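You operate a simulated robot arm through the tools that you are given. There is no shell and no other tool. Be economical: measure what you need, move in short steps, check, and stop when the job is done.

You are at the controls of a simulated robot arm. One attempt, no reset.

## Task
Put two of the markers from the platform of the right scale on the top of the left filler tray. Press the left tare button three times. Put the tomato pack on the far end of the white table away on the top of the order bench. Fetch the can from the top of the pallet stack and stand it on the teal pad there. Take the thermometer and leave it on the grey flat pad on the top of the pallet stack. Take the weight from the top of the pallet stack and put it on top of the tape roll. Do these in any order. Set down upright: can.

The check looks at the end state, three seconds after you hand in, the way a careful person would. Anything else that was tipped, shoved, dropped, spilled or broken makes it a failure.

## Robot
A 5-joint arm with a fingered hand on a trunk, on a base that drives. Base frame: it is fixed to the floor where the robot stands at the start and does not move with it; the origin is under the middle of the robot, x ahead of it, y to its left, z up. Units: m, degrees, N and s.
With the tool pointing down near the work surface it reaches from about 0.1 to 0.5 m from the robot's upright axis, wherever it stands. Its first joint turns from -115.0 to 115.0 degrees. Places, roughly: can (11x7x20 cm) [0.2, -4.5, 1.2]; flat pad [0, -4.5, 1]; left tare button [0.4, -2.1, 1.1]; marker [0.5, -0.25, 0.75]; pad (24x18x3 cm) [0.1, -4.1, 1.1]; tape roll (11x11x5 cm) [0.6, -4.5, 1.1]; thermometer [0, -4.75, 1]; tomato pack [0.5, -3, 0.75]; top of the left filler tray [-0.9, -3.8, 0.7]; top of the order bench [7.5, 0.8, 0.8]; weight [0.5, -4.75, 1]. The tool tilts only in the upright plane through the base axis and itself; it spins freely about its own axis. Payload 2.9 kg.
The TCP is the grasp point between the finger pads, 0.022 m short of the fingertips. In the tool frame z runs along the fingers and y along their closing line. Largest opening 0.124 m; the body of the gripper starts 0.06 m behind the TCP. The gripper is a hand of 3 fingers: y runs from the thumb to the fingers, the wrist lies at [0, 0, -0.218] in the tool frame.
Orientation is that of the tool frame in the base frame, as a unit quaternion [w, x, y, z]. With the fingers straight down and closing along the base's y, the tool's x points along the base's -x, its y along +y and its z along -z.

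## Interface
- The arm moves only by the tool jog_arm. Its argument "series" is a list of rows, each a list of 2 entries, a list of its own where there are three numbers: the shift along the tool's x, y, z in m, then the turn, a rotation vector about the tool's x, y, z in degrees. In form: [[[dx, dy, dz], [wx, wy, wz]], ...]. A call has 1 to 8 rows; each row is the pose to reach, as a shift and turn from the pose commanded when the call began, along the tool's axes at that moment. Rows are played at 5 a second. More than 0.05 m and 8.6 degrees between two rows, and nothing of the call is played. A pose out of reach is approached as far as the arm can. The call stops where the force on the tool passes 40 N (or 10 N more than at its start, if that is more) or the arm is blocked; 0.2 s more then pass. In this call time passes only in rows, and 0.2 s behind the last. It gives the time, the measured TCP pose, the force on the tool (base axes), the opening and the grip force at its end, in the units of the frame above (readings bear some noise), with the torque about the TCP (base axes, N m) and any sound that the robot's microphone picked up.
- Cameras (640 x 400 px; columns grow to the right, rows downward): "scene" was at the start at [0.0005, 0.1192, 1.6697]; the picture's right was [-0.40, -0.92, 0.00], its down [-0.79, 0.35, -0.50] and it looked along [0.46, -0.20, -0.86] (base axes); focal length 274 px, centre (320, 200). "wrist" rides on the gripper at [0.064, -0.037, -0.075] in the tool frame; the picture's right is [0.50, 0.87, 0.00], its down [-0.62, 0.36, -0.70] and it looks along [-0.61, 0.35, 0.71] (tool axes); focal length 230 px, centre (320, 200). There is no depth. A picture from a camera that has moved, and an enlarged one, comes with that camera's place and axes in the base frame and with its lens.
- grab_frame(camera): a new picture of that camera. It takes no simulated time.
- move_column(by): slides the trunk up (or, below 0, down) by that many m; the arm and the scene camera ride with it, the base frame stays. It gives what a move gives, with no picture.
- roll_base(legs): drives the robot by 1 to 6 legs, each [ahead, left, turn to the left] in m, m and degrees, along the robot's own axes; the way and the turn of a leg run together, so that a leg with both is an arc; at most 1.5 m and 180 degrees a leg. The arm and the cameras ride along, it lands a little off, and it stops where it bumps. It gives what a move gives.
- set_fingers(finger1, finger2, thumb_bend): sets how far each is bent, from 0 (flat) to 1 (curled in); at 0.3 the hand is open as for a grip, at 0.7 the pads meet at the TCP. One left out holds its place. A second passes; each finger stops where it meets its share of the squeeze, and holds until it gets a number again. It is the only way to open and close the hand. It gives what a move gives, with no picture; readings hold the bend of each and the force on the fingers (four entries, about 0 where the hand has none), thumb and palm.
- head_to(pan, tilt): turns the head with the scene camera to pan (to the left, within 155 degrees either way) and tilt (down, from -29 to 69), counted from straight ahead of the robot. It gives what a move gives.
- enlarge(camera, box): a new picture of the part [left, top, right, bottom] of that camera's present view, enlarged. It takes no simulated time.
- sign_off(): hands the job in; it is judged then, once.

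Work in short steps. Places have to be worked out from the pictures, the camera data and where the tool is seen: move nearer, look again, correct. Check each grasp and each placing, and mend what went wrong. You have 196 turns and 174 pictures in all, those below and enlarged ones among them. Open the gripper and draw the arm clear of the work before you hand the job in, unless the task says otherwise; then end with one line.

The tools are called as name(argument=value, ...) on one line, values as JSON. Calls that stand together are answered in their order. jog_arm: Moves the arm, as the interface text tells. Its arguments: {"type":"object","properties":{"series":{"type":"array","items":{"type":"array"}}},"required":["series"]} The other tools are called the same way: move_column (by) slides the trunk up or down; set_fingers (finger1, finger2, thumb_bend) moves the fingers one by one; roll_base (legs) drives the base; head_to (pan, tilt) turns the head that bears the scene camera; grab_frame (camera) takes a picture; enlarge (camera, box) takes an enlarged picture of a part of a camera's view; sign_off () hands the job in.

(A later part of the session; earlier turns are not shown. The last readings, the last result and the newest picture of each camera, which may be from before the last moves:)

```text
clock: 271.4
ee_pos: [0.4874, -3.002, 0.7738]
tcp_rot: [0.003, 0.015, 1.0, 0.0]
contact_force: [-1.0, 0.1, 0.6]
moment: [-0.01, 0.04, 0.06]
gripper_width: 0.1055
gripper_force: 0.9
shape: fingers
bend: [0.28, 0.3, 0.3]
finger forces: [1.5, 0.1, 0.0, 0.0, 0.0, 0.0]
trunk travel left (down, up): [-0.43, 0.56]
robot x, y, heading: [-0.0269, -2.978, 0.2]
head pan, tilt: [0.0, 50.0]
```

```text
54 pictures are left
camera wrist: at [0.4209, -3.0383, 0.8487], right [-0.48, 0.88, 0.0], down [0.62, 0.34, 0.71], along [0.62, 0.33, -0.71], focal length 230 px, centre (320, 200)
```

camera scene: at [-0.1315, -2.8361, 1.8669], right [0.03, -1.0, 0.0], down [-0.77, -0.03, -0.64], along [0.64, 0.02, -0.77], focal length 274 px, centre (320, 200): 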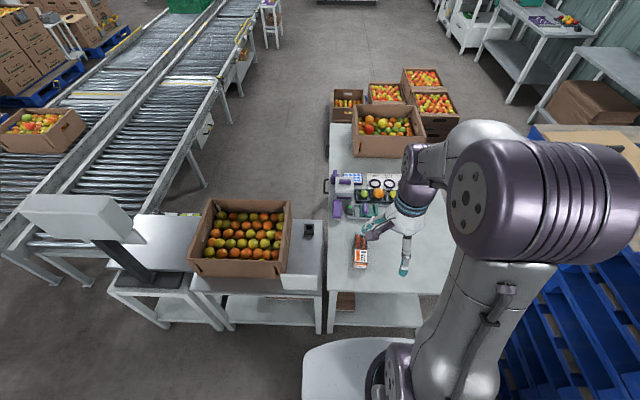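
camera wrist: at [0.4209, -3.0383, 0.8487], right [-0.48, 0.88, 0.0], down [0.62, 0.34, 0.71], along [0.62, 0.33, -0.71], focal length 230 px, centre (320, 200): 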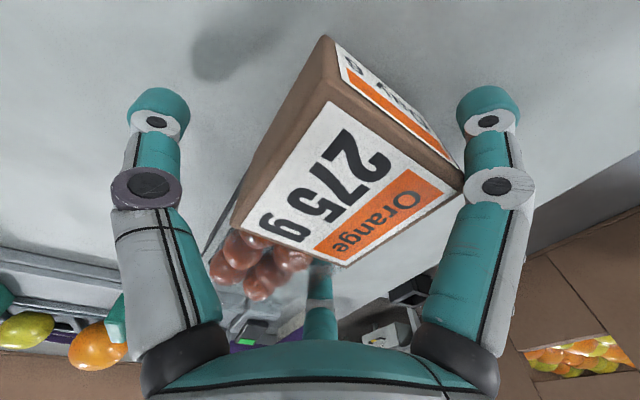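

Finger 1 brushes the +y side; I shift +y 10 mm, lower 1 cm, and close.

jog_arm(series=[[[0, 0.011, 0], [0, 0, 0]], [[0, 0.011, 0.01], [0, 0, 0]]])

set_fingers(finger1=0.65, finger2=0.65, thumb_bend=0.65)

grab_frame(camera="wrist")

```text
clock: 272.0
ee_pos: [0.4872, -2.9915, 0.7642]
tcp_rot: [0.003, 0.014, 1.0, 0.0]
contact_force: [-0.1, 1.3, 2.6]
moment: [-0.02, 0.09, 0.01]
gripper_width: 0.1049
gripper_force: 0.8
shape: fingers
bend: [0.29, 0.3, 0.3]
finger forces: [1.7, 0.0, 0.0, 0.1, 0.0, 0.1]
trunk travel left (down, up): [-0.43, 0.56]
robot x, y, heading: [-0.0246, -2.9819, 0.4]
head pan, tilt: [0.0, 50.0]
```

```text
clock: 273.2
ee_pos: [0.4874, -2.9915, 0.7674]
tcp_rot: [0.007, 0.014, 1.0, -0.001]
contact_force: [-1.3, 0.8, 17.6]
moment: [0.21, 0.06, 0.1]
gripper_width: 0.0678
gripper_force: 35.5
shape: fingers
bend: [0.4, 0.45, 0.51]
finger forces: [22.9, 18.9, 0.0, 0.1, 29.3, 0.0]
trunk travel left (down, up): [-0.43, 0.56]
robot x, y, heading: [-0.0272, -2.9761, 0.6]
head pan, tilt: [0.0, 50.0]
stopped: the force on the tool passed its limit at 41 N (the readings are from after the stop); the commanded pose is now the measured one
```

```text
53 pictures are left
camera wrist: at [0.4208, -3.028, 0.842], right [-0.48, 0.88, -0.01], down [0.62, 0.34, 0.71], along [0.63, 0.33, -0.7], focal length 230 px, centre (320, 200)
```

wrist: 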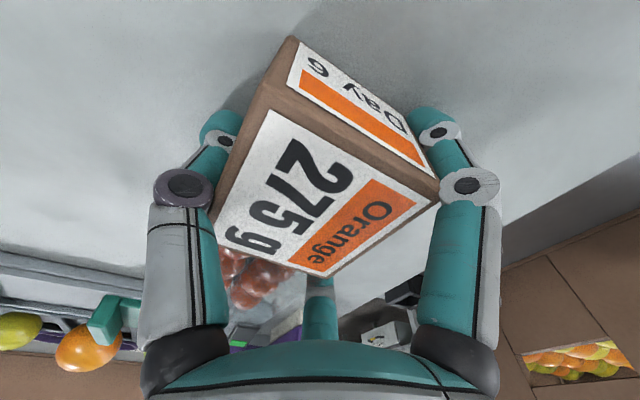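

Gripped, with fingertips on the table. I lift 6 cm and look.

move_column(by=0.06)

grab_frame(camera="wrist")

```text
clock: 274.2
ee_pos: [0.4881, -2.9913, 0.825]
tcp_rot: [0.006, 0.013, 1.0, -0.001]
contact_force: [-0.2, -0.3, -3.7]
moment: [0.04, 0.09, 0.05]
gripper_width: 0.0677
gripper_force: 27.9
shape: fingers
bend: [0.4, 0.46, 0.51]
finger forces: [15.7, 12.6, 0.0, 0.0, 28.0, 0.0]
trunk travel left (down, up): [-0.49, 0.5]
robot x, y, heading: [-0.0265, -2.9775, 0.7]
head pan, tilt: [0.0, 50.0]
```

```text
52 pictures are left
camera wrist: at [0.4227, -3.0282, 0.9], right [-0.48, 0.88, -0.01], down [0.62, 0.34, 0.71], along [0.62, 0.33, -0.71], focal length 230 px, centre (320, 200)
```

wrist: 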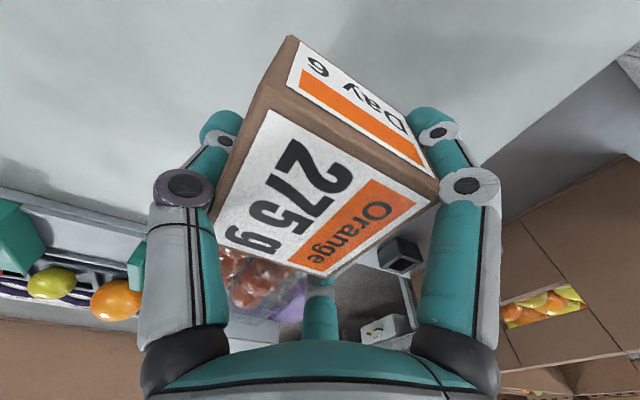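

Held well (0.37 kg). I raise, retract the arm, and drive with the arm toward −x: north along the aisle, round the Seconds table.

move_column(by=0.3)

jog_arm(series=[[[0.045, 0, 0], [0, 0, 0]], [[0.09, 0, 0], [0, 0, 0]], [[0.135, 0, 0], [0, 0, 0]], [[0.18, 0, 0.0], [0, 0, 0]]])

roll_base(legs=[[-0.13, 0, 0], [0, 0, 179.5], [0, -1.5, 0], [0, -1.5, 0], [0, -1.15, 0], [-1.2, 0, 0]])

roll_base(legs=[[0, 1.02, 0], [0, 0, 180]])

head_to(pan=0, tilt=20)

grab_frame(camera="scene")

```text
clock: 277.2
ee_pos: [0.4895, -2.9919, 1.1249]
tcp_rot: [0.005, 0.014, 1.0, -0.001]
contact_force: [-0.8, -0.5, -2.4]
moment: [0.04, 0.08, 0.02]
gripper_width: 0.0676
gripper_force: 28.2
shape: fingers
bend: [0.4, 0.46, 0.51]
finger forces: [15.6, 12.7, 0.0, 0.0, 27.9, 0.1]
trunk travel left (down, up): [-0.79, 0.2]
robot x, y, heading: [-0.0221, -2.981, 0.5]
head pan, tilt: [0.0, 50.0]
```

```text
clock: 278.2
ee_pos: [0.3046, -2.9893, 1.124]
tcp_rot: [0.006, 0.014, 1.0, -0.001]
contact_force: [-0.2, -0.2, -2.7]
moment: [0.05, 0.09, 0.01]
gripper_width: 0.0673
gripper_force: 28.4
shape: fingers
bend: [0.4, 0.46, 0.51]
finger forces: [15.5, 12.7, 0.0, 0.1, 28.0, 0.0]
trunk travel left (down, up): [-0.79, 0.2]
robot x, y, heading: [-0.0231, -2.9794, 0.4]
head pan, tilt: [0.0, 50.0]
```

```text
clock: 299.0
ee_pos: [-0.6602, -0.339, 1.1214]
tcp_rot: [-0.001, 1.0, 0.031, -0.001]
contact_force: [-2.1, -7.7, -2.0]
moment: [-0.25, -0.09, 0.95]
gripper_width: 0.0592
gripper_force: 34.3
shape: fingers
bend: [0.48, 0.45, 0.5]
finger forces: [10.5, 27.3, 0.1, 0.1, 30.7, 0.1]
trunk travel left (down, up): [-0.79, 0.2]
robot x, y, heading: [-0.3312, -0.3221, -175.5]
head pan, tilt: [0.0, 50.0]
stopped in leg 4: the force on the tool passed its limit at 63 N (the readings are from after the stop); the commanded pose is now the measured one
```

```text
clock: 311.6
ee_pos: [0.0687, -1.2947, 1.1221]
tcp_rot: [0.001, -0.04, 0.999, 0.0]
contact_force: [1.3, 0.6, -2.5]
moment: [0.01, 0.12, 0.01]
gripper_width: 0.0591
gripper_force: 28.8
shape: fingers
bend: [0.48, 0.46, 0.5]
finger forces: [11.8, 16.7, 0.0, 0.0, 29.1, 0.0]
trunk travel left (down, up): [-0.79, 0.2]
robot x, y, heading: [-0.2623, -1.3177, 5.8]
head pan, tilt: [0.0, 50.0]
```

```text
clock: 312.5
ee_pos: [0.0684, -1.2967, 1.1222]
tcp_rot: [0.001, -0.041, 0.999, 0.0]
contact_force: [-0.6, 1.0, -2.7]
moment: [0.05, 0.06, -0.01]
gripper_width: 0.0594
gripper_force: 29.2
shape: fingers
bend: [0.48, 0.46, 0.5]
finger forces: [11.8, 16.8, 0.0, 0.0, 29.0, 0.1]
trunk travel left (down, up): [-0.79, 0.2]
robot x, y, heading: [-0.2585, -1.3193, 5.9]
head pan, tilt: [0.0, 20.0]
```

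```text
51 pictures are left
camera scene: at [-0.2416, -1.1697, 1.7323], right [0.1, -0.99, 0.0], down [-0.34, -0.04, -0.94], along [0.93, 0.1, -0.34], focal length 274 px, centre (320, 200)
```

scene: 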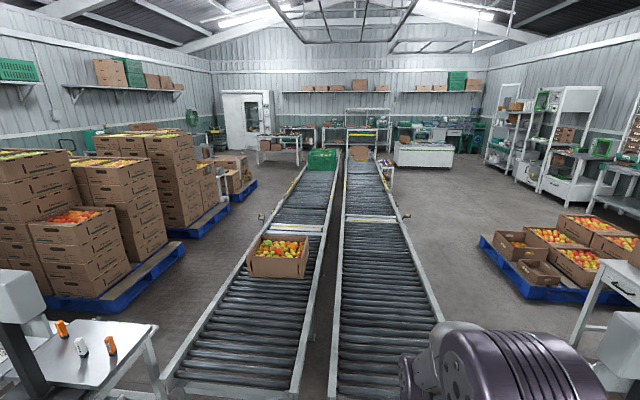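

The held pack bumped something on the filler side because of drift (x −0.33). I check the pack in the hand.

grab_frame(camera="wrist")

head_to(pan=125, tilt=25)

grab_frame(camera="scene")

```text
50 pictures are left
camera wrist: at [0.0077, -1.3393, 1.1985], right [-0.57, 0.82, 0.0], down [0.59, 0.41, 0.7], along [0.58, 0.4, -0.71], focal length 230 px, centre (320, 200)
```

wrist: 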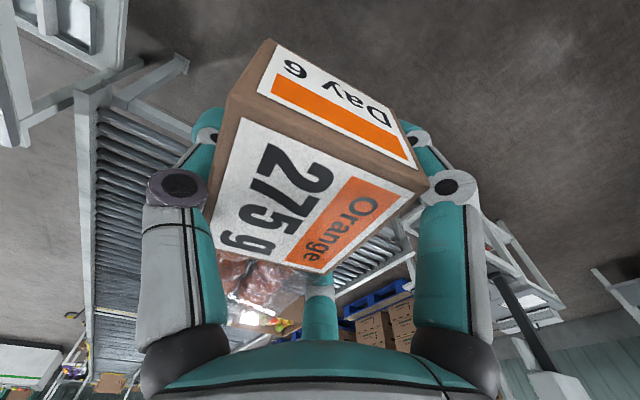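

```text
clock: 314.6
ee_pos: [0.0681, -1.2957, 1.1227]
tcp_rot: [0.001, -0.041, 0.999, 0.0]
contact_force: [0.2, -0.3, -2.6]
moment: [0.04, 0.09, 0.02]
gripper_width: 0.0593
gripper_force: 29.4
shape: fingers
bend: [0.48, 0.46, 0.5]
finger forces: [11.8, 16.7, 0.1, 0.1, 29.0, 0.1]
trunk travel left (down, up): [-0.79, 0.2]
robot x, y, heading: [-0.2581, -1.3183, 5.6]
head pan, tilt: [125.0, 25.0]
```

```text
49 pictures are left
camera scene: at [-0.3945, -1.1095, 1.7244], right [0.76, 0.65, 0.0], down [0.28, -0.32, -0.91], along [-0.59, 0.69, -0.42], focal length 274 px, centre (320, 200)
```

scene: 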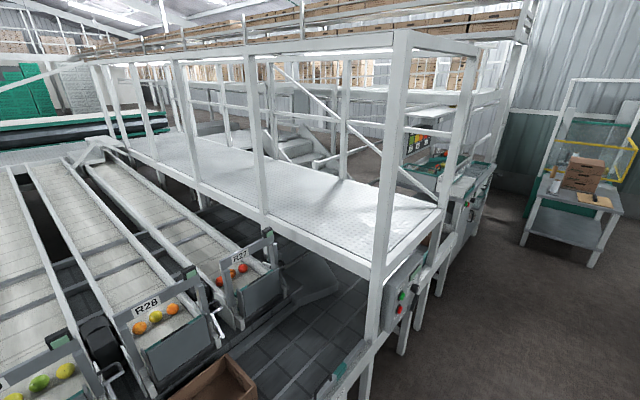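

It hit the fixed walkway post; the pack is intact in the hand. I continue with the arm pointing along the travel direction and more margin.

roll_base(legs=[[0, 0, 84.3], [0, -0.16, 0], [1.45, 0, 0], [1.05, 0, 0], [0, 0, 90]])

```text
clock: 335.3
ee_pos: [-0.5074, 1.183, 1.1226]
tcp_rot: [0.0, 1.0, 0.01, -0.002]
contact_force: [-0.4, -0.4, -2.6]
moment: [-0.02, -0.12, -0.01]
gripper_width: 0.0594
gripper_force: 28.4
shape: fingers
bend: [0.48, 0.46, 0.5]
finger forces: [11.8, 16.5, 0.0, 0.1, 28.6, 0.1]
trunk travel left (down, up): [-0.79, 0.2]
robot x, y, heading: [-0.1777, 1.1837, -177.8]
head pan, tilt: [125.0, 25.0]
```

Now east, south to the aisle mouth, and turn to face +x.

roll_base(legs=[[0, 0, -2.2], [-1.23, 0, 0], [0, 1.03, 0], [0, 0, 180]])

head_to(pan=0, tilt=20)

grab_frame(camera="scene")

```text
clock: 354.1
ee_pos: [1.3678, 0.1422, 1.1231]
tcp_rot: [0.0, 0.017, 1.0, 0.0]
contact_force: [-0.9, 0.6, -2.5]
moment: [0.05, 0.1, 0.01]
gripper_width: 0.0595
gripper_force: 28.0
shape: fingers
bend: [0.48, 0.47, 0.5]
finger forces: [11.7, 16.1, 0.0, 0.1, 28.1, 0.1]
trunk travel left (down, up): [-0.79, 0.2]
robot x, y, heading: [1.0383, 0.1594, -0.5]
head pan, tilt: [125.0, 25.0]
```

```text
clock: 356.2
ee_pos: [1.3671, 0.1409, 1.1212]
tcp_rot: [0.0, 0.016, 1.0, 0.0]
contact_force: [0.0, 0.8, -2.7]
moment: [0.04, 0.15, 0.04]
gripper_width: 0.0596
gripper_force: 27.5
shape: fingers
bend: [0.48, 0.47, 0.5]
finger forces: [11.6, 16.1, 0.1, 0.0, 27.8, 0.0]
trunk travel left (down, up): [-0.79, 0.2]
robot x, y, heading: [1.0404, 0.1563, -0.5]
head pan, tilt: [0.0, 20.0]
```

```text
48 pictures are left
camera scene: at [1.0736, 0.3016, 1.7324], right [-0.01, -1.0, 0.0], down [-0.34, 0.0, -0.94], along [0.94, -0.01, -0.34], focal length 274 px, centre (320, 200)
```

scene: 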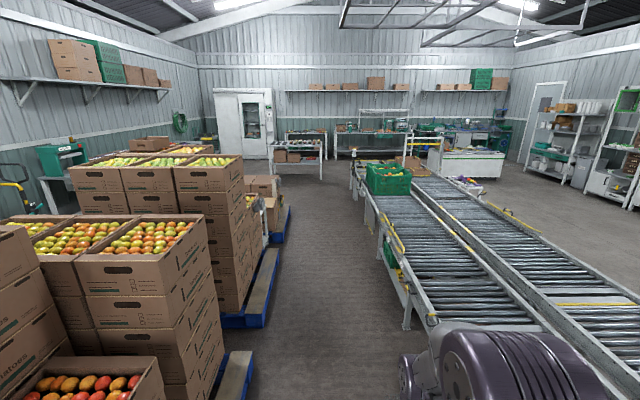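

The aisle is clear (y −0.42…0.79); the order bench is straight ahead-left. I drive 4.6 m along it.

roll_base(legs=[[0, 0.03, 0.6], [1.5, 0, 0], [1.5, 0, 0], [1.5, 0, 0]])

grab_frame(camera="scene")

```text
clock: 378.2
ee_pos: [5.8956, 0.1242, 1.1222]
tcp_rot: [0.0, 0.017, 1.0, 0.001]
contact_force: [-0.5, 0.4, -2.0]
moment: [0.03, 0.12, -0.01]
gripper_width: 0.0595
gripper_force: 27.3
shape: fingers
bend: [0.48, 0.47, 0.5]
finger forces: [11.7, 16.3, 0.0, 0.0, 28.0, 0.0]
trunk travel left (down, up): [-0.79, 0.2]
robot x, y, heading: [5.5677, 0.1382, -1.2]
head pan, tilt: [0.0, 20.0]
```

```text
47 pictures are left
camera scene: at [5.6027, 0.2857, 1.7324], right [-0.02, -1.0, 0.0], down [-0.34, 0.01, -0.94], along [0.94, -0.01, -0.34], focal length 274 px, centre (320, 200)
```

scene: 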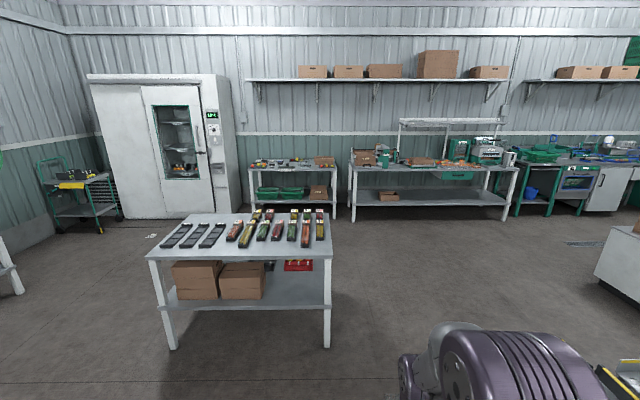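

The white table ahead (x 7.1–7.8, y 0.2–1.36) is the order bench, with packs and trays on it. I move closer to find a free spot.

roll_base(legs=[[0.95, 0.4, 1.2]])

head_to(pan=5, tilt=45)

grab_frame(camera="scene")

```text
clock: 383.5
ee_pos: [6.8395, 0.5151, 1.1222]
tcp_rot: [0.0, 0.012, 1.0, 0.0]
contact_force: [0.1, 0.6, -2.3]
moment: [0.05, 0.13, 0.0]
gripper_width: 0.0595
gripper_force: 27.3
shape: fingers
bend: [0.48, 0.47, 0.5]
finger forces: [11.7, 16.1, 0.0, 0.0, 27.9, 0.1]
trunk travel left (down, up): [-0.79, 0.2]
robot x, y, heading: [6.5119, 0.5254, 0.0]
head pan, tilt: [0.0, 20.0]
```

```text
clock: 384.4
ee_pos: [6.8406, 0.5157, 1.1223]
tcp_rot: [0.0, 0.011, 1.0, 0.0]
contact_force: [-0.3, 0.7, -2.4]
moment: [0.05, 0.11, 0.04]
gripper_width: 0.0596
gripper_force: 28.0
shape: fingers
bend: [0.48, 0.47, 0.5]
finger forces: [11.6, 16.1, 0.0, 0.0, 27.9, 0.0]
trunk travel left (down, up): [-0.79, 0.2]
robot x, y, heading: [6.5134, 0.523, 0.0]
head pan, tilt: [5.0, 45.0]
```

```text
46 pictures are left
camera scene: at [6.5325, 0.6799, 1.6938], right [0.08, -1.0, 0.0], down [-0.7, -0.06, -0.71], along [0.71, 0.06, -0.71], focal length 274 px, centre (320, 200)
```

scene: 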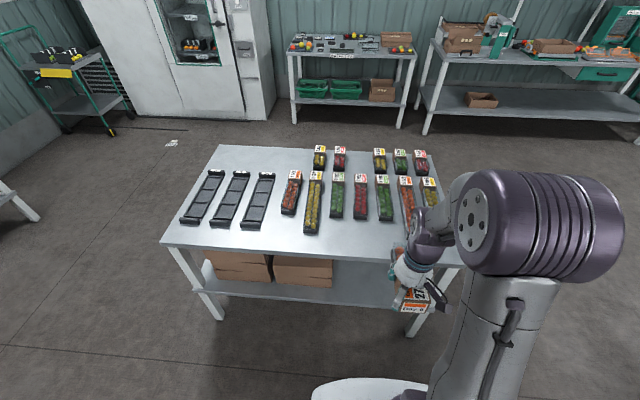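

There's a free strip in front of the packs (x 7.14–7.33, y 0.45–0.70). I spin the pack so its length lies along y, and move up to the bench.

jog_arm(series=[[[0, 0, 0], [0, 0, 8.5]], [[0, 0, 0], [0, 0, 17]], [[0, 0, 0], [0, 0, 25.5]], [[0, 0, 0], [0, 0, 34]], [[0, 0, 0], [0, 0, 42.5]], [[0, 0, 0], [0, 0, 51]], [[0, 0, 0], [0, 0, 59.5]], [[0, 0, 0], [0, 0, 68]]])

jog_arm(series=[[[0, 0, 0], [0, 0, 8.5]], [[0, 0, 0], [0, 0, 17]], [[0, 0, 0], [0, 0, 22]]])

roll_base(legs=[[0.24, 0.04, 0]])

head_to(pan=5, tilt=58)

grab_frame(camera="scene")

```text
clock: 386.2
ee_pos: [6.8392, 0.5152, 1.1215]
tcp_rot: [0.0, 0.569, 0.822, 0.0]
contact_force: [0.0, -0.1, -3.0]
moment: [0.11, 0.03, 0.0]
gripper_width: 0.0596
gripper_force: 27.7
shape: fingers
bend: [0.48, 0.47, 0.5]
finger forces: [11.7, 16.1, 0.1, 0.0, 27.8, 0.0]
trunk travel left (down, up): [-0.79, 0.2]
robot x, y, heading: [6.5065, 0.5265, -0.2]
head pan, tilt: [5.0, 45.0]
```

```text
clock: 387.0
ee_pos: [6.8408, 0.516, 1.1227]
tcp_rot: [0.001, 0.716, 0.698, 0.0]
contact_force: [-0.4, -0.2, -2.4]
moment: [0.1, -0.04, 0.01]
gripper_width: 0.0596
gripper_force: 28.0
shape: fingers
bend: [0.48, 0.47, 0.5]
finger forces: [11.8, 16.0, 0.1, 0.0, 27.8, 0.1]
trunk travel left (down, up): [-0.79, 0.2]
robot x, y, heading: [6.5138, 0.5294, -0.2]
head pan, tilt: [5.0, 45.0]
```

```text
clock: 388.8
ee_pos: [7.0797, 0.5562, 1.1223]
tcp_rot: [0.0, 0.713, 0.701, 0.0]
contact_force: [-0.3, 0.7, -1.7]
moment: [0.1, -0.07, 0.0]
gripper_width: 0.0594
gripper_force: 27.9
shape: fingers
bend: [0.48, 0.47, 0.5]
finger forces: [11.7, 16.1, 0.1, 0.0, 27.8, 0.1]
trunk travel left (down, up): [-0.79, 0.2]
robot x, y, heading: [6.7514, 0.5665, -0.0]
head pan, tilt: [5.0, 45.0]
```

```text
clock: 389.5
ee_pos: [7.0813, 0.5577, 1.1222]
tcp_rot: [0.0, 0.713, 0.701, 0.0]
contact_force: [-0.7, 0.1, -3.1]
moment: [0.06, -0.01, -0.01]
gripper_width: 0.0594
gripper_force: 27.7
shape: fingers
bend: [0.48, 0.47, 0.5]
finger forces: [11.7, 16.0, 0.0, 0.1, 27.9, 0.0]
trunk travel left (down, up): [-0.79, 0.2]
robot x, y, heading: [6.7519, 0.5646, -0.1]
head pan, tilt: [5.0, 58.0]
```

```text
45 pictures are left
camera scene: at [6.7598, 0.7183, 1.6767], right [0.09, -1.0, 0.0], down [-0.84, -0.08, -0.53], along [0.53, 0.05, -0.85], focal length 274 px, centre (320, 200)
```

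scene: 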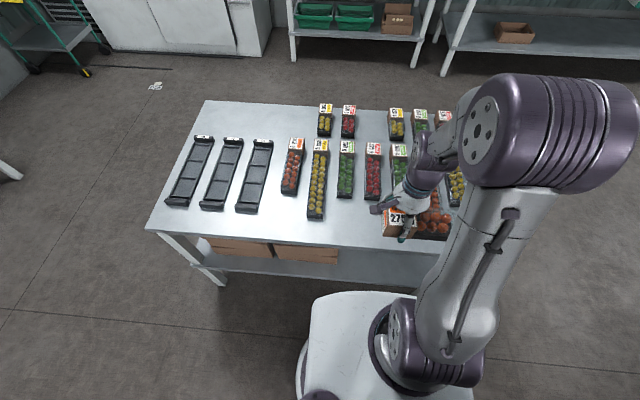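

Free spot centre ≈(7.226, 0.61). I move the pack over it and lower to z≈0.90.

jog_arm(series=[[[0.016, 0.037, 0], [0, 0, 0]], [[0.032, 0.074, 0], [0, 0, 0]], [[0.048, 0.11, 0], [0, 0, 0]], [[0.062, 0.145, 0], [0, 0, 0]]])

move_column(by=-0.22)

grab_frame(camera="scene")

grab_frame(camera="wrist")

```text
clock: 390.5
ee_pos: [7.2277, 0.6166, 1.1224]
tcp_rot: [0.0, 0.713, 0.701, 0.0]
contact_force: [0.1, 0.4, -1.5]
moment: [0.05, 0.0, -0.02]
gripper_width: 0.06
gripper_force: 28.0
shape: fingers
bend: [0.48, 0.47, 0.5]
finger forces: [11.8, 16.1, 0.0, 0.0, 27.8, 0.0]
trunk travel left (down, up): [-0.79, 0.2]
robot x, y, heading: [6.7536, 0.5677, -0.1]
head pan, tilt: [5.0, 58.0]
```

```text
clock: 392.9
ee_pos: [7.226, 0.6159, 0.9029]
tcp_rot: [0.0, 0.713, 0.701, 0.0]
contact_force: [-0.1, 0.8, -2.9]
moment: [0.12, -0.03, 0.01]
gripper_width: 0.0599
gripper_force: 27.4
shape: fingers
bend: [0.48, 0.47, 0.5]
finger forces: [11.8, 16.1, 0.0, 0.0, 27.7, 0.1]
trunk travel left (down, up): [-0.57, 0.42]
robot x, y, heading: [6.7543, 0.5681, -0.0]
head pan, tilt: [5.0, 58.0]
```

```text
44 pictures are left
camera scene: at [6.7597, 0.7183, 1.4567], right [0.09, -1.0, 0.0], down [-0.84, -0.08, -0.53], along [0.53, 0.05, -0.85], focal length 274 px, centre (320, 200)
```

scene: 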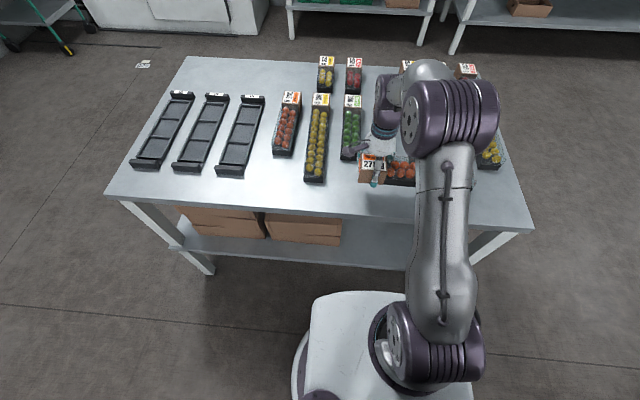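

```text
43 pictures are left
camera wrist: at [7.1902, 0.6794, 0.9791], right [0.87, 0.48, 0.0], down [0.35, -0.62, 0.7], along [0.34, -0.61, -0.71], focal length 230 px, centre (320, 200)
```

wrist: 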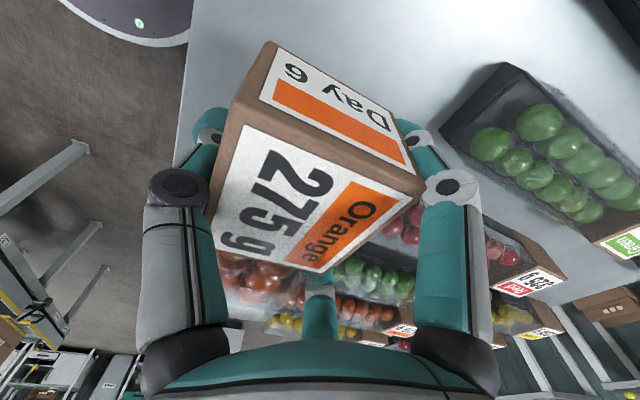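

Position is clear of the other packs. Bench top is z≈0.745, so I lower to 0.80 and then in small steps.

move_column(by=-0.1)

jog_arm(series=[[[0, 0, 0.006], [0, 0, 0]], [[0, 0, 0.012], [0, 0, 0]]])

jog_arm(series=[[[0, 0, 0.004], [0, 0, 0]], [[0, 0, 0.008], [0, 0, 0]]])

```text
clock: 393.9
ee_pos: [7.2265, 0.6168, 0.8288]
tcp_rot: [0.003, 0.714, 0.7, 0.004]
contact_force: [-7.2, 1.0, 15.3]
moment: [-0.31, -0.16, -0.11]
gripper_width: 0.0601
gripper_force: 31.7
shape: fingers
bend: [0.48, 0.46, 0.5]
finger forces: [13.2, 16.9, 0.0, 0.0, 32.9, 0.0]
trunk travel left (down, up): [-0.49, 0.5]
robot x, y, heading: [6.7519, 0.5646, 0.1]
head pan, tilt: [5.0, 58.0]
stopped: the force on the tool passed its limit at 55 N (the readings are from after the stop); the commanded pose is now the measured one
```

```text
clock: 394.3
ee_pos: [7.2267, 0.6166, 0.8275]
tcp_rot: [0.006, 0.714, 0.7, 0.009]
contact_force: [-6.2, -1.1, 24.1]
moment: [-0.4, 0.44, -0.14]
gripper_width: 0.0601
gripper_force: 33.3
shape: fingers
bend: [0.48, 0.46, 0.5]
finger forces: [12.1, 17.2, 0.0, 0.0, 37.3, 0.0]
trunk travel left (down, up): [-0.49, 0.5]
robot x, y, heading: [6.7505, 0.5648, 0.2]
head pan, tilt: [5.0, 58.0]
stopped in row 2: the force on the tool passed its limit at 50 N (the readings are from after the stop); the commanded pose is now the measured one
```

```text
clock: 394.6
ee_pos: [7.2275, 0.6164, 0.8274]
tcp_rot: [0.007, 0.714, 0.7, 0.01]
contact_force: [-6.8, -1.1, 24.2]
moment: [-0.27, 0.72, -0.1]
gripper_width: 0.0602
gripper_force: 31.1
shape: fingers
bend: [0.48, 0.46, 0.51]
finger forces: [10.1, 14.2, 0.0, 0.0, 37.5, 0.0]
trunk travel left (down, up): [-0.49, 0.5]
robot x, y, heading: [6.754, 0.5674, 0.1]
head pan, tilt: [5.0, 58.0]
stopped in row 1: the force on the tool passed its limit at 46 N (the readings are from after the stop); the commanded pose is now the measured one
```

Contact at 0.828 (bench top ≈0.79). I ease up 4 mm and look before releasing.

jog_arm(series=[[[0, 0, -0.004], [0, 0, 0]]])

enlarge(camera="scene", box=[270, 80, 530, 240])

grab_frame(camera="wrist")

```text
clock: 395.0
ee_pos: [7.2304, 0.617, 0.829]
tcp_rot: [0.006, 0.714, 0.7, 0.009]
contact_force: [-1.9, 0.0, 2.7]
moment: [-0.2, -0.05, -0.1]
gripper_width: 0.0602
gripper_force: 28.6
shape: fingers
bend: [0.48, 0.46, 0.51]
finger forces: [12.5, 14.9, 0.1, 0.0, 29.8, 0.0]
trunk travel left (down, up): [-0.49, 0.5]
robot x, y, heading: [6.753, 0.5697, 0.4]
head pan, tilt: [5.0, 58.0]
```

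```text
2.46 times, centred on (400, 160) of scene
camera zoom: at [6.7585, 0.7183, 1.376], right [0.09, -1.0, 0.0], down [-0.84, -0.08, -0.53], along [0.53, 0.05, -0.85], focal length 675 px, centre (123, 298)
```

zoom: 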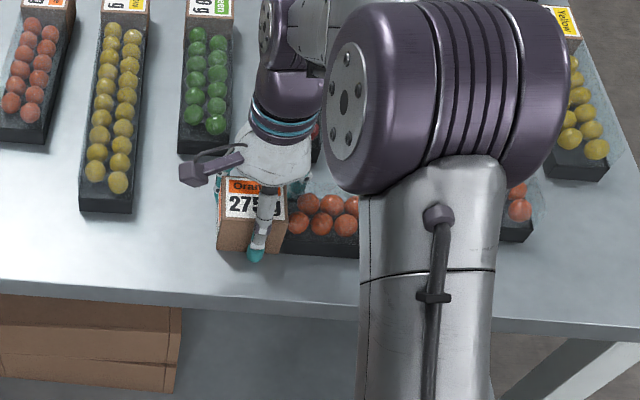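

```text
41 pictures are left
camera wrist: at [7.1928, 0.6798, 0.9033], right [0.88, 0.48, 0.02], down [0.33, -0.63, 0.71], along [0.35, -0.61, -0.71], focal length 230 px, centre (320, 200)
```

wrist: 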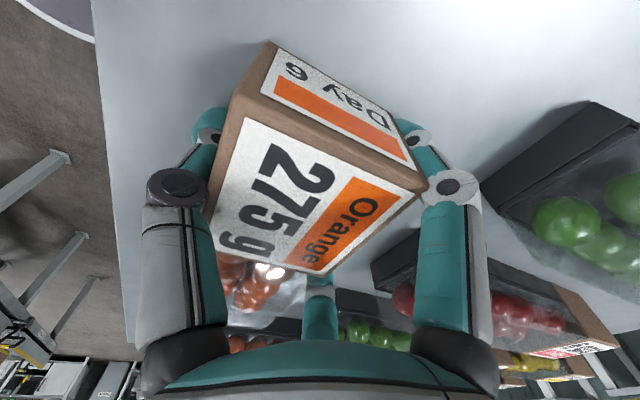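

Pack rests on the bench, clear of the neighbours. I release with a small opening, then lift.

set_fingers(finger1=0.38, finger2=0.38, thumb_bend=0.36)

move_column(by=0.12)

grab_frame(camera="wrist")

```text
clock: 396.0
ee_pos: [7.2309, 0.6164, 0.8269]
tcp_rot: [0.007, 0.713, 0.701, 0.008]
contact_force: [0.3, 0.1, 0.9]
moment: [-0.01, -0.03, 0.03]
gripper_width: 0.0847
gripper_force: 0.1
shape: fingers
bend: [0.38, 0.38, 0.36]
finger forces: [0.1, 0.0, 0.1, 0.0, 0.0, 0.0]
trunk travel left (down, up): [-0.49, 0.5]
robot x, y, heading: [6.7554, 0.5659, 0.1]
head pan, tilt: [5.0, 58.0]
```

```text
clock: 397.5
ee_pos: [7.2303, 0.6169, 0.9484]
tcp_rot: [0.006, 0.714, 0.7, 0.009]
contact_force: [0.2, -0.4, 0.6]
moment: [0.0, -0.01, 0.01]
gripper_width: 0.085
gripper_force: 0.0
shape: fingers
bend: [0.38, 0.38, 0.36]
finger forces: [0.0, 0.0, 0.1, 0.0, 0.0, 0.0]
trunk travel left (down, up): [-0.61, 0.38]
robot x, y, heading: [6.7507, 0.5669, 0.1]
head pan, tilt: [5.0, 58.0]
```

```text
40 pictures are left
camera wrist: at [7.1934, 0.6799, 1.0237], right [0.88, 0.48, 0.02], down [0.33, -0.63, 0.71], along [0.35, -0.61, -0.71], focal length 230 px, centre (320, 200)
```

wrist: 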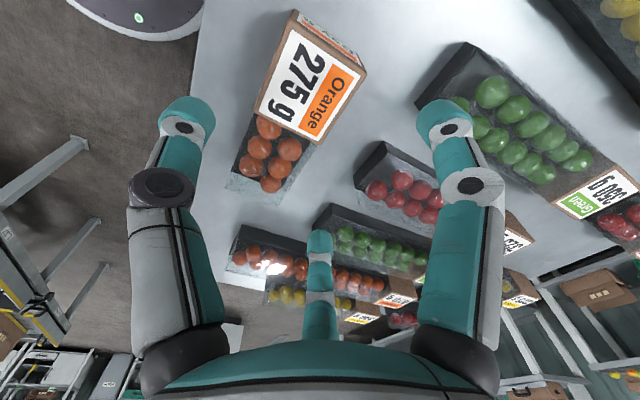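

The tomato pack lies neatly on the order bench. I retract and look south for a way round the conveyor ends to the left scale.

jog_arm(series=[[[-0.01, -0.04, -0.02], [0, 0, 0]], [[-0.02, -0.08, -0.04], [0, 0, 0]], [[-0.03, -0.12, -0.06], [0, 0, 0]], [[-0.04, -0.16, -0.08], [0, 0, 0]]])

head_to(pan=-95, tilt=22)

grab_frame(camera="scene")

```text
clock: 398.5
ee_pos: [7.0669, 0.5785, 1.0251]
tcp_rot: [0.007, 0.714, 0.7, 0.008]
contact_force: [0.3, -0.9, 0.0]
moment: [0.01, 0.0, 0.01]
gripper_width: 0.085
gripper_force: 0.0
shape: fingers
bend: [0.38, 0.38, 0.36]
finger forces: [0.0, 0.0, 0.0, 0.0, 0.0, 0.0]
trunk travel left (down, up): [-0.61, 0.38]
robot x, y, heading: [6.7525, 0.565, 0.1]
head pan, tilt: [5.0, 58.0]
```

```text
clock: 400.3
ee_pos: [7.068, 0.5777, 1.0246]
tcp_rot: [0.007, 0.714, 0.701, 0.008]
contact_force: [0.8, 0.1, 0.5]
moment: [0.02, 0.0, 0.03]
gripper_width: 0.085
gripper_force: 0.1
shape: fingers
bend: [0.38, 0.38, 0.36]
finger forces: [0.1, 0.0, 0.0, 0.0, 0.0, 0.0]
trunk travel left (down, up): [-0.61, 0.38]
robot x, y, heading: [6.7511, 0.571, 0.2]
head pan, tilt: [-95.0, 22.0]
```

```text
39 pictures are left
camera scene: at [6.6828, 0.6197, 1.549], right [-1.0, 0.08, 0.0], down [0.03, 0.37, -0.93], along [-0.08, -0.92, -0.37], focal length 274 px, centre (320, 200)
```

scene: 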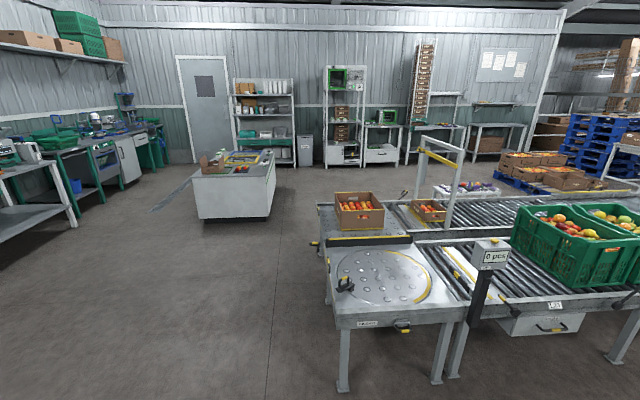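

There's a way: round the conveyor end and west through the open floor (keeping y≈−2.6 past the cart). I drive it.

roll_base(legs=[[0, -0.75, 0], [0.2, -0.3, 0], [0, -1.0, 0], [-1.1, -1.0, 0], [-1.4, -0.3, 0]])

roll_base(legs=[[0, 0, 180]])

head_to(pan=0, tilt=20)

grab_frame(camera="scene")

```text
clock: 413.3
ee_pos: [7.0566, -1.6662, 1.0247]
tcp_rot: [0.008, 0.753, 0.658, 0.008]
contact_force: [-0.3, 0.9, -0.6]
moment: [-0.03, 0.04, 0.02]
gripper_width: 0.0851
gripper_force: 0.1
shape: fingers
bend: [0.38, 0.38, 0.36]
finger forces: [0.0, 0.1, 0.0, 0.0, 0.1, 0.0]
trunk travel left (down, up): [-0.61, 0.38]
robot x, y, heading: [6.7377, -1.6449, -6.6]
head pan, tilt: [-95.0, 22.0]
stopped in leg 4: the robot was blocked; the commanded pose is now the measured one
```

```text
clock: 414.7
ee_pos: [7.0548, -1.632, 1.0253]
tcp_rot: [0.007, 0.72, 0.694, 0.009]
contact_force: [-0.4, 0.5, 0.3]
moment: [0.01, 0.03, -0.03]
gripper_width: 0.0853
gripper_force: 0.0
shape: fingers
bend: [0.38, 0.38, 0.36]
finger forces: [0.0, 0.1, 0.1, 0.1, 0.0, 0.0]
trunk travel left (down, up): [-0.61, 0.38]
robot x, y, heading: [6.7363, -1.6385, -0.7]
head pan, tilt: [-95.0, 22.0]
stopped in leg 1: the robot was blocked; the commanded pose is now the measured one
```

```text
clock: 416.4
ee_pos: [7.0541, -1.6339, 1.0254]
tcp_rot: [0.008, 0.719, 0.695, 0.008]
contact_force: [-0.9, -1.2, -0.6]
moment: [0.0, -0.03, -0.02]
gripper_width: 0.0852
gripper_force: 0.0
shape: fingers
bend: [0.38, 0.38, 0.36]
finger forces: [0.1, 0.0, 0.0, 0.0, 0.0, 0.1]
trunk travel left (down, up): [-0.61, 0.38]
robot x, y, heading: [6.7342, -1.6414, -0.8]
head pan, tilt: [0.0, 20.0]
```

```text
38 pictures are left
camera scene: at [6.772, -1.4948, 1.5522], right [-0.01, -1.0, 0.0], down [-0.34, 0.0, -0.94], along [0.94, -0.01, -0.34], focal length 274 px, centre (320, 200)
```

scene: 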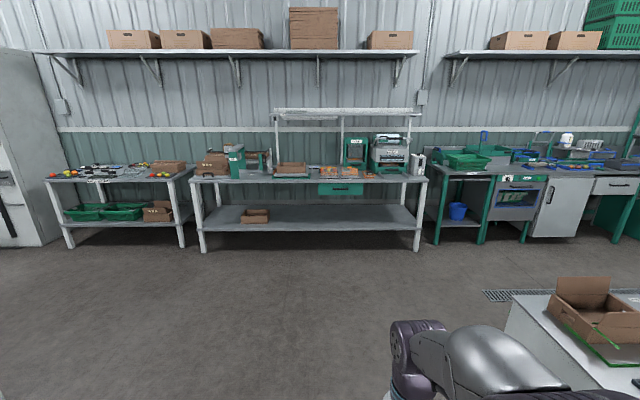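

Blocked by something (no force at the hand). I look back to the southwest.

head_to(pan=-130, tilt=45)

grab_frame(camera="scene")

```text
clock: 418.6
ee_pos: [7.0555, -1.6344, 1.025]
tcp_rot: [0.007, 0.72, 0.694, 0.009]
contact_force: [-0.4, 0.3, -0.5]
moment: [0.03, 0.0, 0.03]
gripper_width: 0.0853
gripper_force: 0.1
shape: fingers
bend: [0.38, 0.38, 0.36]
finger forces: [0.0, 0.0, 0.0, 0.0, 0.1, 0.0]
trunk travel left (down, up): [-0.61, 0.38]
robot x, y, heading: [6.7357, -1.6384, -0.9]
head pan, tilt: [-130.0, 45.0]
```

```text
37 pictures are left
camera scene: at [6.6258, -1.5551, 1.5136], right [-0.76, 0.65, 0.0], down [0.46, 0.54, -0.71], along [-0.46, -0.54, -0.71], focal length 274 px, centre (320, 200)
```

scene: 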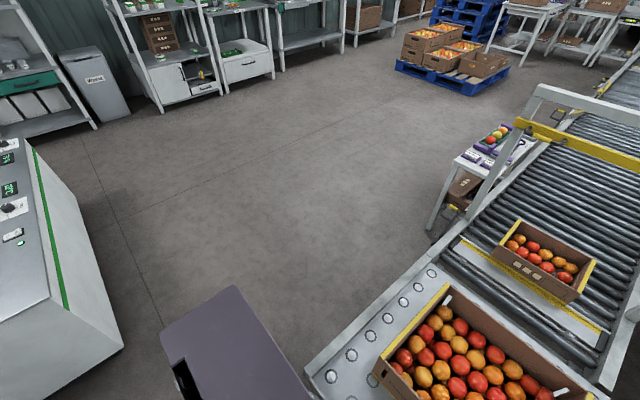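

The robot's rear touches the conveyor's SE corner (6.54, −1.70). I slide south first, then west well clear of the small cart.

roll_base(legs=[[0.04, -0.1, 0], [0, -0.4, 0.9], [-1.1, -0.6, 0], [-1.3, 0, 0]])

```text
clock: 433.9
ee_pos: [4.7012, -2.7563, 1.0262]
tcp_rot: [0.007, 0.708, 0.706, 0.009]
contact_force: [0.4, -0.5, 0.2]
moment: [0.01, 0.01, 0.01]
gripper_width: 0.0851
gripper_force: 0.1
shape: fingers
bend: [0.38, 0.38, 0.36]
finger forces: [0.0, 0.0, 0.0, 0.1, 0.0, 0.0]
trunk travel left (down, up): [-0.61, 0.38]
robot x, y, heading: [4.3873, -2.7704, 0.7]
head pan, tilt: [-130.0, 45.0]
```

Through. I continue west to x≈3, turn to face −x and look.

roll_base(legs=[[-1.3, 0.2, 0], [0, 0, 179.3]])

head_to(pan=0, tilt=25)

grab_frame(camera="scene")

```text
clock: 441.1
ee_pos: [3.3833, -2.5606, 1.0254]
tcp_rot: [0.007, 0.687, 0.726, 0.01]
contact_force: [0.9, 0.0, -0.2]
moment: [0.01, 0.02, 0.02]
gripper_width: 0.085
gripper_force: 0.0
shape: fingers
bend: [0.38, 0.38, 0.36]
finger forces: [0.1, 0.0, 0.0, 0.0, 0.1, 0.0]
trunk travel left (down, up): [-0.61, 0.38]
robot x, y, heading: [3.0709, -2.5942, 4.1]
head pan, tilt: [-130.0, 45.0]
stopped in leg 2: the robot was blocked; the commanded pose is now the measured one
```

```text
clock: 443.2
ee_pos: [3.383, -2.5611, 1.0257]
tcp_rot: [0.007, 0.689, 0.725, 0.009]
contact_force: [0.4, 0.2, 0.3]
moment: [-0.01, 0.03, -0.01]
gripper_width: 0.085
gripper_force: 0.0
shape: fingers
bend: [0.38, 0.38, 0.36]
finger forces: [0.0, 0.0, 0.1, 0.1, 0.0, 0.0]
trunk travel left (down, up): [-0.61, 0.38]
robot x, y, heading: [3.0717, -2.6004, 4.0]
head pan, tilt: [0.0, 25.0]
```

```text
36 pictures are left
camera scene: at [3.0879, -2.4491, 1.5441], right [0.07, -1.0, 0.0], down [-0.42, -0.03, -0.91], along [0.9, 0.07, -0.42], focal length 274 px, centre (320, 200)
```

scene: 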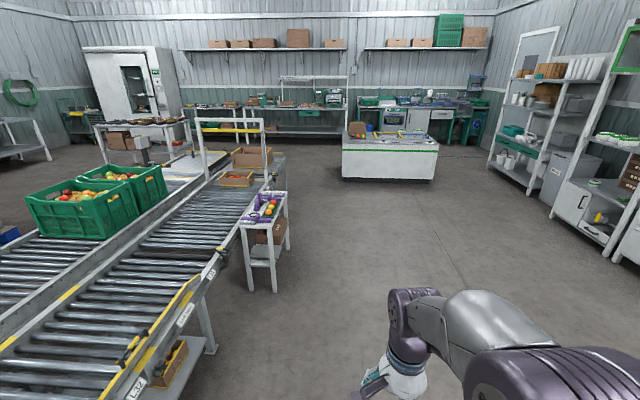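

Blocked while turning; I look behind-right.

head_to(pan=-150, tilt=45)

grab_frame(camera="scene")

```text
clock: 445.5
ee_pos: [3.3825, -2.5617, 1.0247]
tcp_rot: [0.007, 0.689, 0.725, 0.009]
contact_force: [-0.1, -0.2, -0.6]
moment: [-0.04, 0.01, 0.03]
gripper_width: 0.0852
gripper_force: 0.1
shape: fingers
bend: [0.38, 0.38, 0.36]
finger forces: [0.0, 0.0, 0.0, 0.0, 0.0, 0.0]
trunk travel left (down, up): [-0.61, 0.38]
robot x, y, heading: [3.0677, -2.594, 4.3]
head pan, tilt: [-150.0, 45.0]
```

```text
35 pictures are left
camera scene: at [2.9288, -2.5016, 1.5136], right [-0.56, 0.83, 0.0], down [0.58, 0.4, -0.71], along [-0.58, -0.4, -0.71], focal length 274 px, centre (320, 200)
```

scene: 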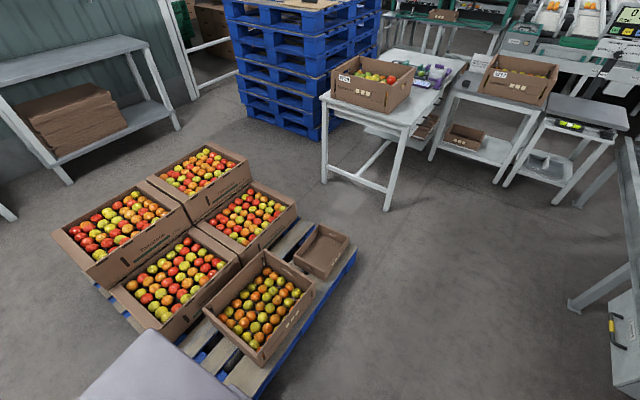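

The base touched the fruit pallet's corner (2.9, −2.88). I go forward to open floor, turn there, then pass through the gap at y≈−2.43.

roll_base(legs=[[0.45, 0.02, -4.2], [0, 0, 180]])

```text
clock: 455.5
ee_pos: [3.1919, -2.5692, 1.0242]
tcp_rot: [-0.008, -0.694, 0.72, 0.007]
contact_force: [0.4, -0.3, -0.1]
moment: [0.02, -0.04, -0.03]
gripper_width: 0.085
gripper_force: 0.1
shape: fingers
bend: [0.38, 0.38, 0.36]
finger forces: [0.1, 0.0, 0.0, 0.0, 0.0, 0.1]
trunk travel left (down, up): [-0.61, 0.38]
robot x, y, heading: [3.5118, -2.5649, 179.1]
head pan, tilt: [-150.0, 45.0]
```

roll_base(legs=[[0, -0.13, 0.9], [1.45, 0, 0], [0.7, 0, 0]])

head_to(pan=0, tilt=35)

grab_frame(camera="scene")

```text
clock: 467.1
ee_pos: [1.021, -2.3965, 1.0244]
tcp_rot: [-0.009, -0.688, 0.725, 0.008]
contact_force: [0.6, 0.9, 0.1]
moment: [-0.01, -0.01, 0.0]
gripper_width: 0.0853
gripper_force: 0.1
shape: fingers
bend: [0.38, 0.38, 0.36]
finger forces: [0.1, 0.0, 0.0, 0.1, 0.0, 0.1]
trunk travel left (down, up): [-0.61, 0.38]
robot x, y, heading: [1.3378, -2.3921, 178.2]
head pan, tilt: [-150.0, 45.0]
```

```text
clock: 469.5
ee_pos: [1.0212, -2.3964, 1.0245]
tcp_rot: [-0.009, -0.688, 0.725, 0.008]
contact_force: [0.1, 0.1, 0.7]
moment: [-0.02, 0.01, -0.01]
gripper_width: 0.0849
gripper_force: 0.0
shape: fingers
bend: [0.38, 0.38, 0.36]
finger forces: [0.0, 0.1, 0.0, 0.0, 0.1, 0.0]
trunk travel left (down, up): [-0.61, 0.38]
robot x, y, heading: [1.3368, -2.3951, 178.2]
head pan, tilt: [0.0, 35.0]
```

```text
34 pictures are left
camera scene: at [1.3047, -2.5376, 1.5284], right [0.03, 1.0, 0.0], down [0.57, -0.02, -0.82], along [-0.82, 0.03, -0.57], focal length 274 px, centre (320, 200)
```

scene: 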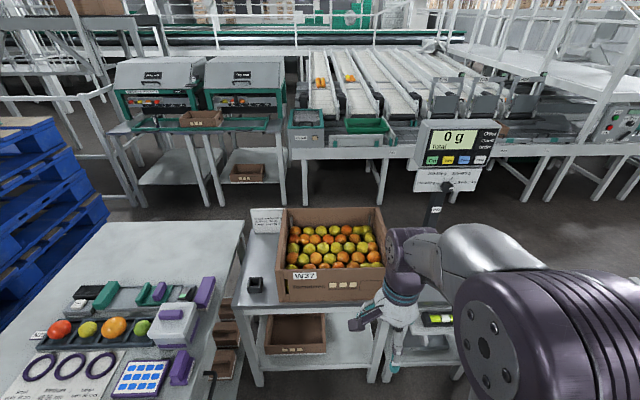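

The left scale's display faces me at ≈(0.42, −2.02, 1.1) with four coloured buttons. I sidestep to line up and read the labels.

roll_base(legs=[[0, -0.36, 1.8]])

head_to(pan=-10, tilt=25)

enlarge(camera="scene", box=[220, 120, 420, 260])

```text
clock: 471.8
ee_pos: [1.0256, -2.0479, 1.0246]
tcp_rot: [-0.008, -0.702, 0.713, 0.008]
contact_force: [-0.6, 0.3, 0.2]
moment: [0.0, 0.03, 0.02]
gripper_width: 0.085
gripper_force: 0.0
shape: fingers
bend: [0.38, 0.38, 0.36]
finger forces: [0.1, 0.0, 0.0, 0.1, 0.0, 0.1]
trunk travel left (down, up): [-0.61, 0.38]
robot x, y, heading: [1.3457, -2.0325, -179.8]
head pan, tilt: [0.0, 35.0]
```

```text
clock: 472.5
ee_pos: [1.0251, -2.0482, 1.0254]
tcp_rot: [-0.009, -0.702, 0.712, 0.009]
contact_force: [0.4, 0.2, 0.0]
moment: [0.01, -0.01, 0.0]
gripper_width: 0.085
gripper_force: 0.1
shape: fingers
bend: [0.38, 0.38, 0.36]
finger forces: [0.1, 0.1, 0.1, 0.0, 0.0, 0.0]
trunk travel left (down, up): [-0.61, 0.38]
robot x, y, heading: [1.346, -2.0329, -179.6]
head pan, tilt: [-10.0, 25.0]
```

```text
2.86 times, centred on (320, 190) of scene
camera zoom: at [1.312, -2.1626, 1.5441], right [0.17, 0.99, 0.0], down [0.42, -0.07, -0.91], along [-0.89, 0.15, -0.42], focal length 783 px, centre (320, 229)
```

zoom: 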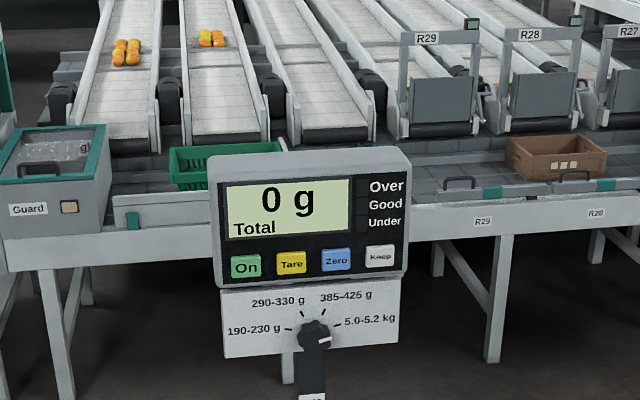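

Tare is the yellow button at ≈(0.41, −2.05, 1.07). I close the fingers into a point, move nearer, raise the trunk, and tilt the hand toward the display.

set_fingers(finger1=0.7, finger2=0.7, thumb_bend=0.7)

roll_base(legs=[[0.27, 0, -0.3]])

move_column(by=0.24)

jog_arm(series=[[[0, 0.02, 0.015], [-8.5, 0, 0]], [[0, 0.04, 0.03], [-17, 0, 0]], [[0, 0.06, 0.045], [-25.5, 0, 0]], [[0, 0.08, 0.06], [-34, 0, 0]], [[0, 0.1, 0.08], [-42.5, 0, 0]], [[0, 0.12, 0.1], [-51, 0, 0]], [[0, 0.14, 0.12], [-59.5, 0, 0]], [[0, 0.16, 0.14], [-68, 0, 0]]])

```text
clock: 473.5
ee_pos: [1.0257, -2.0481, 1.024]
tcp_rot: [-0.009, -0.701, 0.713, 0.008]
contact_force: [0.1, -1.2, -0.6]
moment: [-0.04, -0.02, 0.0]
gripper_width: 0.0001
gripper_force: 0.0
shape: fingers
bend: [0.69, 0.69, 0.7]
finger forces: [0.0, 0.1, 0.0, 0.1, 0.1, 0.1]
trunk travel left (down, up): [-0.61, 0.38]
robot x, y, heading: [1.345, -2.0365, -180.1]
head pan, tilt: [-10.0, 25.0]
```

```text
clock: 475.5
ee_pos: [0.7538, -2.0461, 1.0242]
tcp_rot: [-0.009, -0.698, 0.716, 0.007]
contact_force: [0.3, -0.2, -0.7]
moment: [0.02, 0.0, -0.01]
gripper_width: 0.0
gripper_force: 0.1
shape: fingers
bend: [0.69, 0.69, 0.7]
finger forces: [0.0, 0.1, 0.0, 0.0, 0.0, 0.0]
trunk travel left (down, up): [-0.61, 0.38]
robot x, y, heading: [1.0747, -2.0352, 179.8]
head pan, tilt: [-10.0, 25.0]
```

```text
clock: 478.0
ee_pos: [0.7537, -2.0467, 1.2653]
tcp_rot: [-0.009, -0.7, 0.714, 0.009]
contact_force: [0.7, 0.6, -0.7]
moment: [0.02, -0.01, -0.05]
gripper_width: 0.0
gripper_force: 0.1
shape: fingers
bend: [0.69, 0.69, 0.7]
finger forces: [0.0, 0.1, 0.0, 0.1, 0.0, 0.0]
trunk travel left (down, up): [-0.85, 0.14]
robot x, y, heading: [1.0744, -2.0365, 179.6]
head pan, tilt: [-10.0, 25.0]
```

```text
clock: 479.8
ee_pos: [0.5903, -2.0284, 1.1288]
tcp_rot: [-0.399, -0.577, 0.587, 0.404]
contact_force: [-0.5, 0.3, -0.2]
moment: [0.0, 0.01, -0.01]
gripper_width: 0.0001
gripper_force: 0.1
shape: fingers
bend: [0.69, 0.69, 0.7]
finger forces: [0.1, 0.1, 0.1, 0.0, 0.0, 0.0]
out of reach, approached as far as the arm can: row 2, 3, 4, 5, 6, 7, 8
trunk travel left (down, up): [-0.85, 0.14]
robot x, y, heading: [1.073, -2.038, 179.8]
head pan, tilt: [-10.0, 25.0]
```

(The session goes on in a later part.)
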